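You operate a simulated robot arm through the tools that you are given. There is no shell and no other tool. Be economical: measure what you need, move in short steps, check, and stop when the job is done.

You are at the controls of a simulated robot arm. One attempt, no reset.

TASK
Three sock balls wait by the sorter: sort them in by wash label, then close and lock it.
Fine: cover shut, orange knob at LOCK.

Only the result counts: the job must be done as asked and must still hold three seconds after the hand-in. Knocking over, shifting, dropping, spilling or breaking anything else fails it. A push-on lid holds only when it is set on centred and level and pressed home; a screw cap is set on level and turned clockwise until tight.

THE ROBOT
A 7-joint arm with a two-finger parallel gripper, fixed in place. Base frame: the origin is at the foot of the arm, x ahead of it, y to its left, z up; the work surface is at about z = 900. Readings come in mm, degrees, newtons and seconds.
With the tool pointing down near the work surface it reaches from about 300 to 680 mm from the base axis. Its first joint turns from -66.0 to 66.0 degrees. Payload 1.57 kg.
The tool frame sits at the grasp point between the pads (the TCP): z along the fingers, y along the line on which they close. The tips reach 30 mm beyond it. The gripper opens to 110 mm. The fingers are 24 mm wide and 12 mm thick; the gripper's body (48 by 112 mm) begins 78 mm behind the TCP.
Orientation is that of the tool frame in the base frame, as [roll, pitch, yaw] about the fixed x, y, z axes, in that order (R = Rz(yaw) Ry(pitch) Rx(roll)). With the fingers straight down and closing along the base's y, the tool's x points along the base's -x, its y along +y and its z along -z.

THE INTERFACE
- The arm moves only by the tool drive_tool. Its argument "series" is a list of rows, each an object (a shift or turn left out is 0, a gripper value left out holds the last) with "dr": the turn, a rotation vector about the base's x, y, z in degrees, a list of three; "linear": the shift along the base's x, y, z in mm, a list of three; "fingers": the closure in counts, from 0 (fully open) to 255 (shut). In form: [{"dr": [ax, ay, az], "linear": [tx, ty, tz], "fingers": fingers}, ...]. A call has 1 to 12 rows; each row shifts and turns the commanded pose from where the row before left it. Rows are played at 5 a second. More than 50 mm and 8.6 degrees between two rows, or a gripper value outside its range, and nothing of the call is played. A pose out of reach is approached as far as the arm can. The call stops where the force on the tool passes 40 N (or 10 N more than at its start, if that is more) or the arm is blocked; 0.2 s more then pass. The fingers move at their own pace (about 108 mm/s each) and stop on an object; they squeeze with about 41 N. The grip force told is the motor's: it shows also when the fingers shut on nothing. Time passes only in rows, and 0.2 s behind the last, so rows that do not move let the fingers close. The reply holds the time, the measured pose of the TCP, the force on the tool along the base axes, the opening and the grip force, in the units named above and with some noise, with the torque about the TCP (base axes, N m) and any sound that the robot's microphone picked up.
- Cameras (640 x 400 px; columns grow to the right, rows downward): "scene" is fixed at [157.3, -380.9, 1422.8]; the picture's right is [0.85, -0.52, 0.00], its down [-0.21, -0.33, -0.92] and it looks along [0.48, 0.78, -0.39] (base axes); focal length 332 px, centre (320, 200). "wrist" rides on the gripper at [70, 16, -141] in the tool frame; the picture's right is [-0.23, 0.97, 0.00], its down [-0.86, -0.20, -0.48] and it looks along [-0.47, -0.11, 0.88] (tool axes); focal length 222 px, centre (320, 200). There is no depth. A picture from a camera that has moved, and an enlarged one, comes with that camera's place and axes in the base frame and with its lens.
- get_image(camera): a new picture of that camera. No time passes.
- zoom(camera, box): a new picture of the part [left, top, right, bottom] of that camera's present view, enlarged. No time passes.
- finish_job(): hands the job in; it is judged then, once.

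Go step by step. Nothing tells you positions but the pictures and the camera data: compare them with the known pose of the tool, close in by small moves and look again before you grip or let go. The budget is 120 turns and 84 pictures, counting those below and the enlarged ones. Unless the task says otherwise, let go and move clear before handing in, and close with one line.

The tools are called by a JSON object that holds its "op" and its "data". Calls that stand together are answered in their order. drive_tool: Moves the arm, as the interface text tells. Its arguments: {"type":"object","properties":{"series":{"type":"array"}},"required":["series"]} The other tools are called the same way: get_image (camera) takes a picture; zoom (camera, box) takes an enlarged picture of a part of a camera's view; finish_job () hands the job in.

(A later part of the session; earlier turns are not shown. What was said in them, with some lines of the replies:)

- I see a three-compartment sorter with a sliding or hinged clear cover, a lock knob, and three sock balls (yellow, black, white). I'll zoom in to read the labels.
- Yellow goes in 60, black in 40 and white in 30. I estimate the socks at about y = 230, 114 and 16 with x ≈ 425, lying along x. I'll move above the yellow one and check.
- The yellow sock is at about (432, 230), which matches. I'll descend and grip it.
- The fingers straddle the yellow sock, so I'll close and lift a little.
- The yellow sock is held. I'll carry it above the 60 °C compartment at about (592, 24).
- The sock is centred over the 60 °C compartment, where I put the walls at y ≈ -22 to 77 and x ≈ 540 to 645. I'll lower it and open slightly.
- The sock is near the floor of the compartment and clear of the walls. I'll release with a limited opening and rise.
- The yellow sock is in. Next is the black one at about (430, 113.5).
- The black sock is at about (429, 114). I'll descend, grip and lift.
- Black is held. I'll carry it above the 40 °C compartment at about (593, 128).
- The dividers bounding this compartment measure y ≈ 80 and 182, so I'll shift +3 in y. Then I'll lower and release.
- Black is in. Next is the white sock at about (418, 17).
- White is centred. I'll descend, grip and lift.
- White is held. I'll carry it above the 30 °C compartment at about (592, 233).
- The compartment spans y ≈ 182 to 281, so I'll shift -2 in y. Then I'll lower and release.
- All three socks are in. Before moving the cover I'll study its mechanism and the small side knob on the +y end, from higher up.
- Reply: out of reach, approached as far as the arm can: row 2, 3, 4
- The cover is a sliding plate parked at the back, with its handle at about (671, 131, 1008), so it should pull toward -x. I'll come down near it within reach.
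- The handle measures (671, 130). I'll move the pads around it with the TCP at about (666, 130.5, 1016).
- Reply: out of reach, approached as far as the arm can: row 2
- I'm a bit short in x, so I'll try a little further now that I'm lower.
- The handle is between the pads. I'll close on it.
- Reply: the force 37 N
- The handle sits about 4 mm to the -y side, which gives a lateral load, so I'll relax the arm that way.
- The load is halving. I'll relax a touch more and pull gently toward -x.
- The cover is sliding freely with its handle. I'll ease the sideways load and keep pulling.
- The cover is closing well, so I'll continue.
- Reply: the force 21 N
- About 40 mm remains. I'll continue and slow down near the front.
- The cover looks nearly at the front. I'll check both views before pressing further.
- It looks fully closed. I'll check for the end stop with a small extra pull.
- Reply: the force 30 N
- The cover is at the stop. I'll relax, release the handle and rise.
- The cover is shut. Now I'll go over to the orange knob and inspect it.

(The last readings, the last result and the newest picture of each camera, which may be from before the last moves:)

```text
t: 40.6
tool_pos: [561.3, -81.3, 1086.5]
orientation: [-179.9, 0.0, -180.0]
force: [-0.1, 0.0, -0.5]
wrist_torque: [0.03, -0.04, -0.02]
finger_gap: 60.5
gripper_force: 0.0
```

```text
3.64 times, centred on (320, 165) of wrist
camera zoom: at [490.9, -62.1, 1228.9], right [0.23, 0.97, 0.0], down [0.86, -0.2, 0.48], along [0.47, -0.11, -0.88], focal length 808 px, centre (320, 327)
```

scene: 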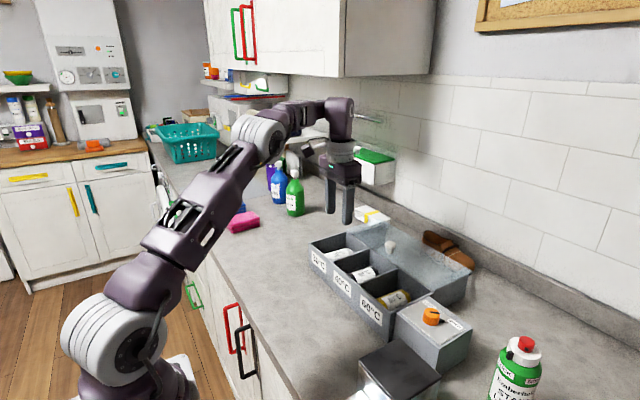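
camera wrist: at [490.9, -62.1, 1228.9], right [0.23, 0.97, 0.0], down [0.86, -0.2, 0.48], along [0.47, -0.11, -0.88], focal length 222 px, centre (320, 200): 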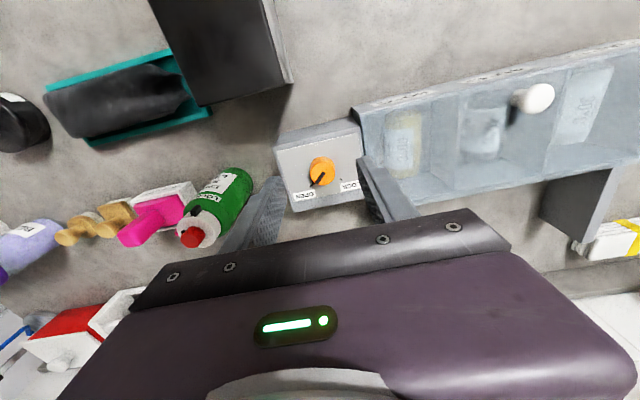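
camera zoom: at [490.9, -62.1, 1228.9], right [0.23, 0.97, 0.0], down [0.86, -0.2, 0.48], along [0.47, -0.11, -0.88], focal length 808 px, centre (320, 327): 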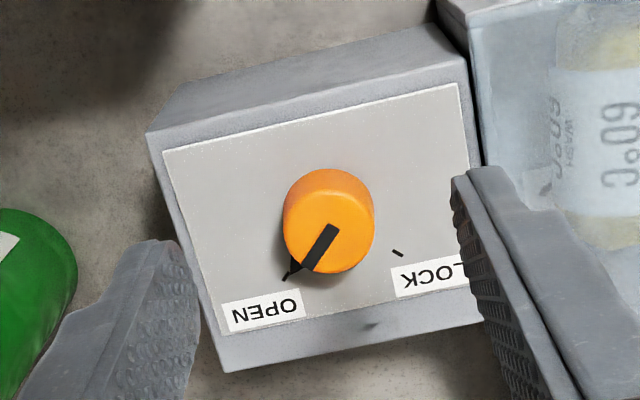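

The knob centre is at about (583, -81.5), pointing to OPEN at -42° from x. LOCK is at +42°, so the turn is about 84° counter-clockwise. I'll centre above it and pre-rotate by -42°.

{"op": "drive_tool", "data": {"series": [{"linear": [11, 0, 0], "dr": [0, 0, -8.4], "fingers": 130}, {"linear": [11, 0, 0], "dr": [0, 0, -8.4]}, {"dr": [0, 0, -8.4]}, {"dr": [0, 0, -8.4]}, {"dr": [0, 0, -8.4], "linear": [0, 0, -30]}, {}]}}

{"op": "get_image", "data": {"camera": "wrist"}}

{"op": "zoom", "data": {"camera": "scene", "box": [370, 230, 510, 340]}}

```text
t: 42.0
tool_pos: [582.7, -79.9, 1057.2]
orientation: [-179.9, 0.0, 137.9]
force: [0.7, -0.1, 0.6]
wrist_torque: [0.02, -0.01, 0.0]
finger_gap: 53.6
gripper_force: 0.0
```

```text
37 pictures are left
camera wrist: at [541.8, -19.2, 1198.3], right [0.82, 0.57, 0.0], down [0.5, -0.72, 0.48], along [0.27, -0.39, -0.88], focal length 222 px, centre (320, 200)
```

wrist: 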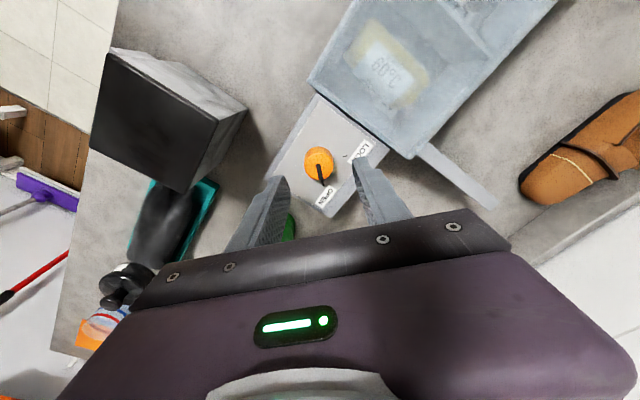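

```text
3.64 times, centred on (440, 285) of scene
camera zoom: at [157.3, -380.9, 1422.8], right [0.85, -0.52, 0.0], down [-0.21, -0.33, -0.92], along [0.48, 0.78, -0.39], focal length 1208 px, centre (-116, -109)
```

zoom: 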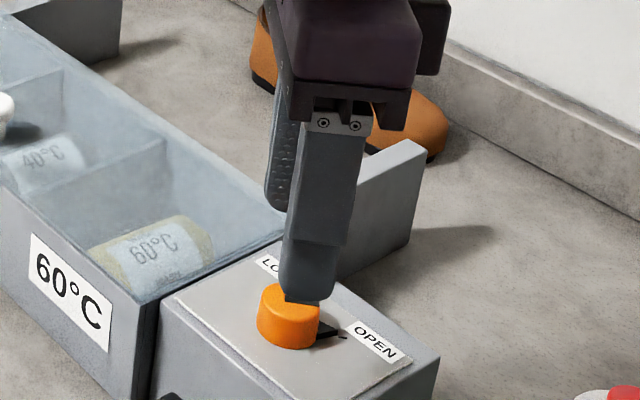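

{"op": "zoom", "data": {"camera": "wrist", "box": [260, 120, 400, 220]}}

```text
4.00 times, centred on (330, 170) of wrist
camera zoom: at [541.8, -19.2, 1198.3], right [0.82, 0.57, 0.0], down [0.5, -0.72, 0.48], along [0.27, -0.39, -0.88], focal length 888 px, centre (280, 320)
```

zoom: 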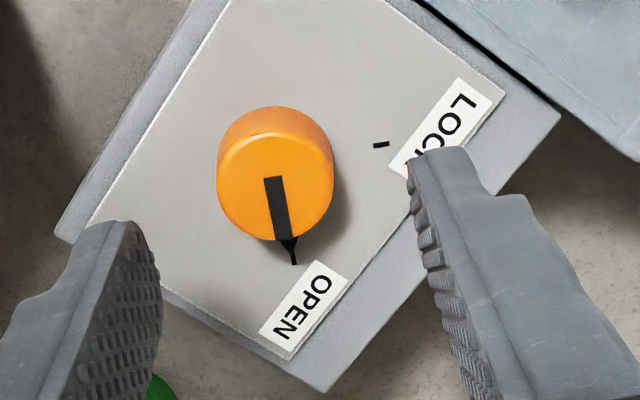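

The knob is centred under the tool at about (582.5, -80.5). I'll descend so the tips straddle it just above the panel.

{"op": "drive_tool", "data": {"series": [{"linear": [0, -0.5, -25]}, {"linear": [0, 0, -15]}, {"linear": [0, 0, -7]}, {}]}}

{"op": "zoom", "data": {"camera": "wrist", "box": [220, 110, 420, 240]}}

{"op": "zoom", "data": {"camera": "scene", "box": [390, 260, 490, 340]}}

```text
t: 43.0
tool_pos: [582.6, -79.4, 1009.2]
orientation: [-180.0, 0.0, 138.0]
force: [0.1, -0.8, -0.6]
wrist_torque: [0.03, 0.0, -0.01]
finger_gap: 53.7
gripper_force: 0.0
```

```text
3.08 times, centred on (320, 175) of wrist
camera zoom: at [542.5, -20.0, 1151.1], right [0.82, 0.57, 0.0], down [0.5, -0.72, 0.48], along [0.27, -0.39, -0.88], focal length 684 px, centre (320, 277)
```

zoom: 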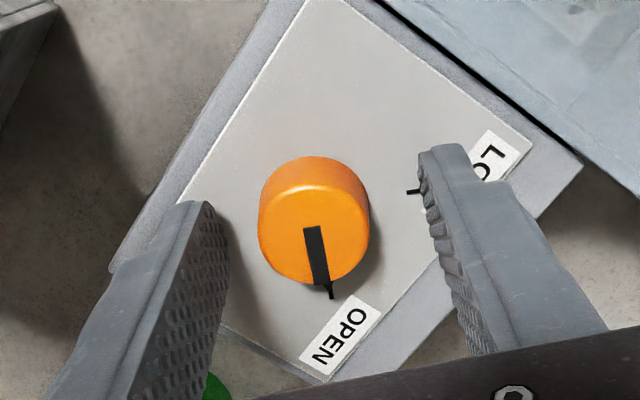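

```text
5.00 times, centred on (440, 300) of scene
camera zoom: at [157.3, -380.9, 1422.8], right [0.85, -0.52, 0.0], down [-0.21, -0.33, -0.92], along [0.48, 0.78, -0.39], focal length 1661 px, centre (-280, -300)
```

zoom: 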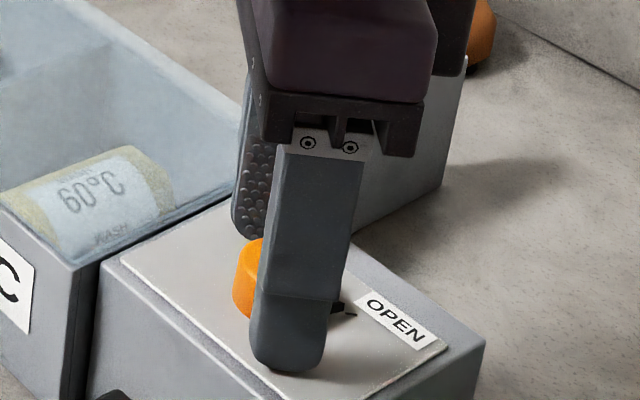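

The knob is centred between the pads. I'll close on it.

{"op": "drive_tool", "data": {"series": [{"fingers": 180}, {"fingers": 255}, {}, {}]}}

```text
t: 44.0
tool_pos: [582.6, -81.3, 1007.3]
orientation: [-179.7, -0.1, 137.9]
force: [-15.1, -12.6, -1.0]
wrist_torque: [-0.36, 0.52, -0.01]
finger_gap: 29.5
gripper_force: 39.5
```

It's gripped at 29.5 mm. I'll relax the small lateral load and start turning counter-clockwise.

{"op": "drive_tool", "data": {"series": [{"linear": [-1.3, -1.3, 0]}, {"dr": [0, 0, 4]}, {"dr": [0, 0, 8]}, {"dr": [0, 0, 8]}, {}]}}

{"op": "zoom", "data": {"camera": "wrist", "box": [220, 110, 420, 240]}}

```text
t: 45.2
tool_pos: [582.1, -82.4, 1009.4]
orientation: [-179.9, 0.0, 158.1]
force: [-3.6, -8.5, -19.1]
wrist_torque: [-0.36, -0.06, 0.01]
finger_gap: 29.2
gripper_force: 39.0
```

```text
3.08 times, centred on (320, 175) of wrist
camera zoom: at [523.6, -39.3, 1151.3], right [0.57, 0.82, 0.0], down [0.72, -0.5, 0.48], along [0.39, -0.27, -0.88], focal length 684 px, centre (320, 277)
```

zoom: 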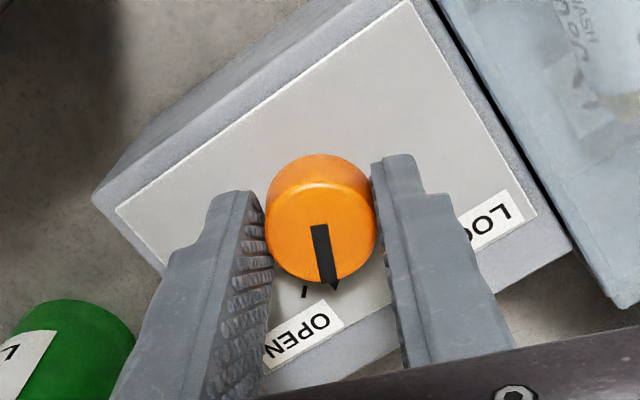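

The knob turns with the gripper. I'll continue toward LOCK.

{"op": "drive_tool", "data": {"series": [{"dr": [0, 0, 8], "linear": [0, 0, -0.7]}, {"dr": [0, 0, 8]}, {"dr": [0, 0, 8]}, {"dr": [0, 0, 8]}, {"dr": [0, 0, 8]}, {"dr": [0, 0, 8]}, {}]}}

{"op": "zoom", "data": {"camera": "wrist", "box": [220, 110, 420, 240]}}

```text
t: 46.8
tool_pos: [582.2, -82.1, 1009.1]
orientation: [-179.9, 0.1, -153.8]
force: [-9.0, -10.3, 5.7]
wrist_torque: [-0.64, 1.08, 0.0]
finger_gap: 29.3
gripper_force: 38.5
```

```text
3.08 times, centred on (320, 175) of wrist
camera zoom: at [512.3, -96.9, 1151.3], right [-0.22, 0.97, 0.0], down [0.86, 0.2, 0.48], along [0.47, 0.11, -0.88], focal length 684 px, centre (320, 277)
```

zoom: 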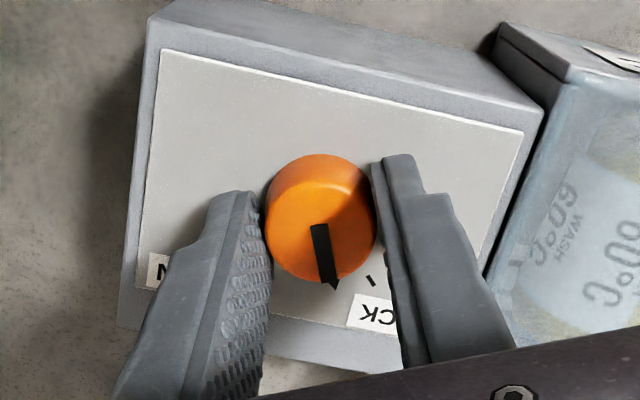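

I've turned it 68°, and the LOCK tick is just ahead of the pointer. I'll go another 16°.

{"op": "drive_tool", "data": {"series": [{"dr": [0, 0, 8]}, {"dr": [0, 0, 8]}, {}]}}

{"op": "zoom", "data": {"camera": "wrist", "box": [220, 110, 420, 240]}}

```text
t: 47.6
tool_pos: [582.7, -82.3, 1009.4]
orientation: [-179.9, -0.1, -138.0]
force: [-11.9, -14.3, 11.7]
wrist_torque: [-0.21, 0.15, 0.02]
finger_gap: 29.5
gripper_force: 39.1
```

```text
3.08 times, centred on (320, 175) of wrist
camera zoom: at [519.4, -115.6, 1151.3], right [-0.48, 0.88, 0.0], down [0.77, 0.43, 0.48], along [0.42, 0.23, -0.88], focal length 684 px, centre (320, 277)
```

zoom: 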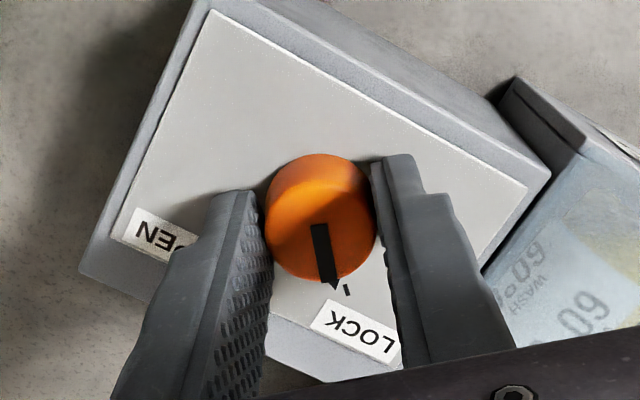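

The pointer is a few degrees short of the LOCK tick. I'll nudge on.

{"op": "drive_tool", "data": {"series": [{"dr": [0, 0, 3]}, {"dr": [0, 0, 3]}, {}]}}

{"op": "zoom", "data": {"camera": "wrist", "box": [270, 150, 370, 220]}}

```text
t: 48.4
tool_pos: [582.9, -83.4, 1009.1]
orientation: [-179.9, 0.0, -132.0]
force: [-8.2, -18.2, 15.1]
wrist_torque: [-0.95, 0.58, 0.0]
finger_gap: 29.4
gripper_force: 39.1
```

```text
5.71 times, centred on (320, 185) of wrist
camera zoom: at [523.3, -122.0, 1151.2], right [-0.57, 0.82, 0.0], down [0.72, 0.5, 0.48], along [0.39, 0.27, -0.88], focal length 1269 px, centre (320, 286)
```

zoom: 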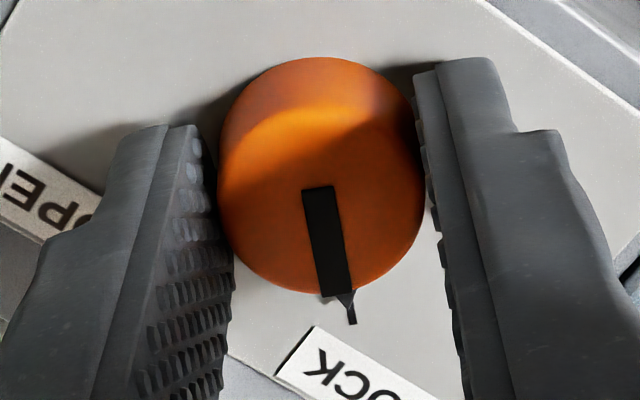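

The pointer now meets the LOCK tick after about 90°. I'll release, rise and check.

{"op": "drive_tool", "data": {"series": [{"fingers": 130}, {}, {}, {"linear": [0, 0, 30]}, {"linear": [0, 0, 45]}, {}]}}

{"op": "zoom", "data": {"camera": "wrist", "box": [250, 110, 390, 220]}}

{"op": "zoom", "data": {"camera": "scene", "box": [300, 200, 490, 340]}}

```text
t: 49.8
tool_pos: [584.4, -82.0, 1084.5]
orientation: [-180.0, 0.0, -132.0]
force: [0.0, 0.0, 0.2]
wrist_torque: [0.01, 0.01, 0.0]
finger_gap: 53.8
gripper_force: 0.0
```

```text
3.64 times, centred on (320, 165) of wrist
camera zoom: at [525.8, -121.1, 1227.0], right [-0.57, 0.82, 0.0], down [0.72, 0.5, 0.48], along [0.39, 0.27, -0.88], focal length 808 px, centre (320, 327)
```

zoom: 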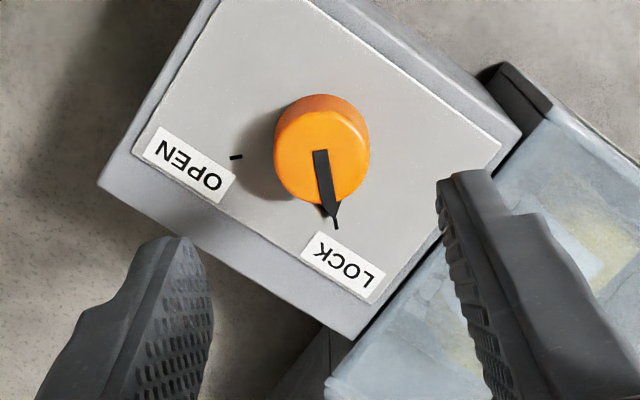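

```text
2.86 times, centred on (395, 270) of scene
camera zoom: at [157.3, -380.9, 1422.8], right [0.85, -0.52, 0.0], down [-0.21, -0.33, -0.92], along [0.48, 0.78, -0.39], focal length 949 px, centre (106, 0)
```

zoom: 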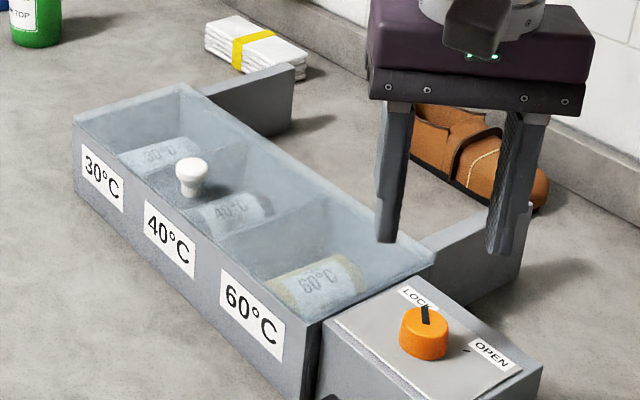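

The pointer sits on the LOCK tick, the cover is shut at its stop, each sock is in its matching compartment, and the gripper is clear. I'm handing in.

{"op": "finish_job", "data": {}}

```text
The job is handed in.
```

The socks are sorted by wash label (yellow in 60 °C, black in 40 °C, white in 30 °C), the cover is shut, the orange knob is at LOCK, and the job is handed in.
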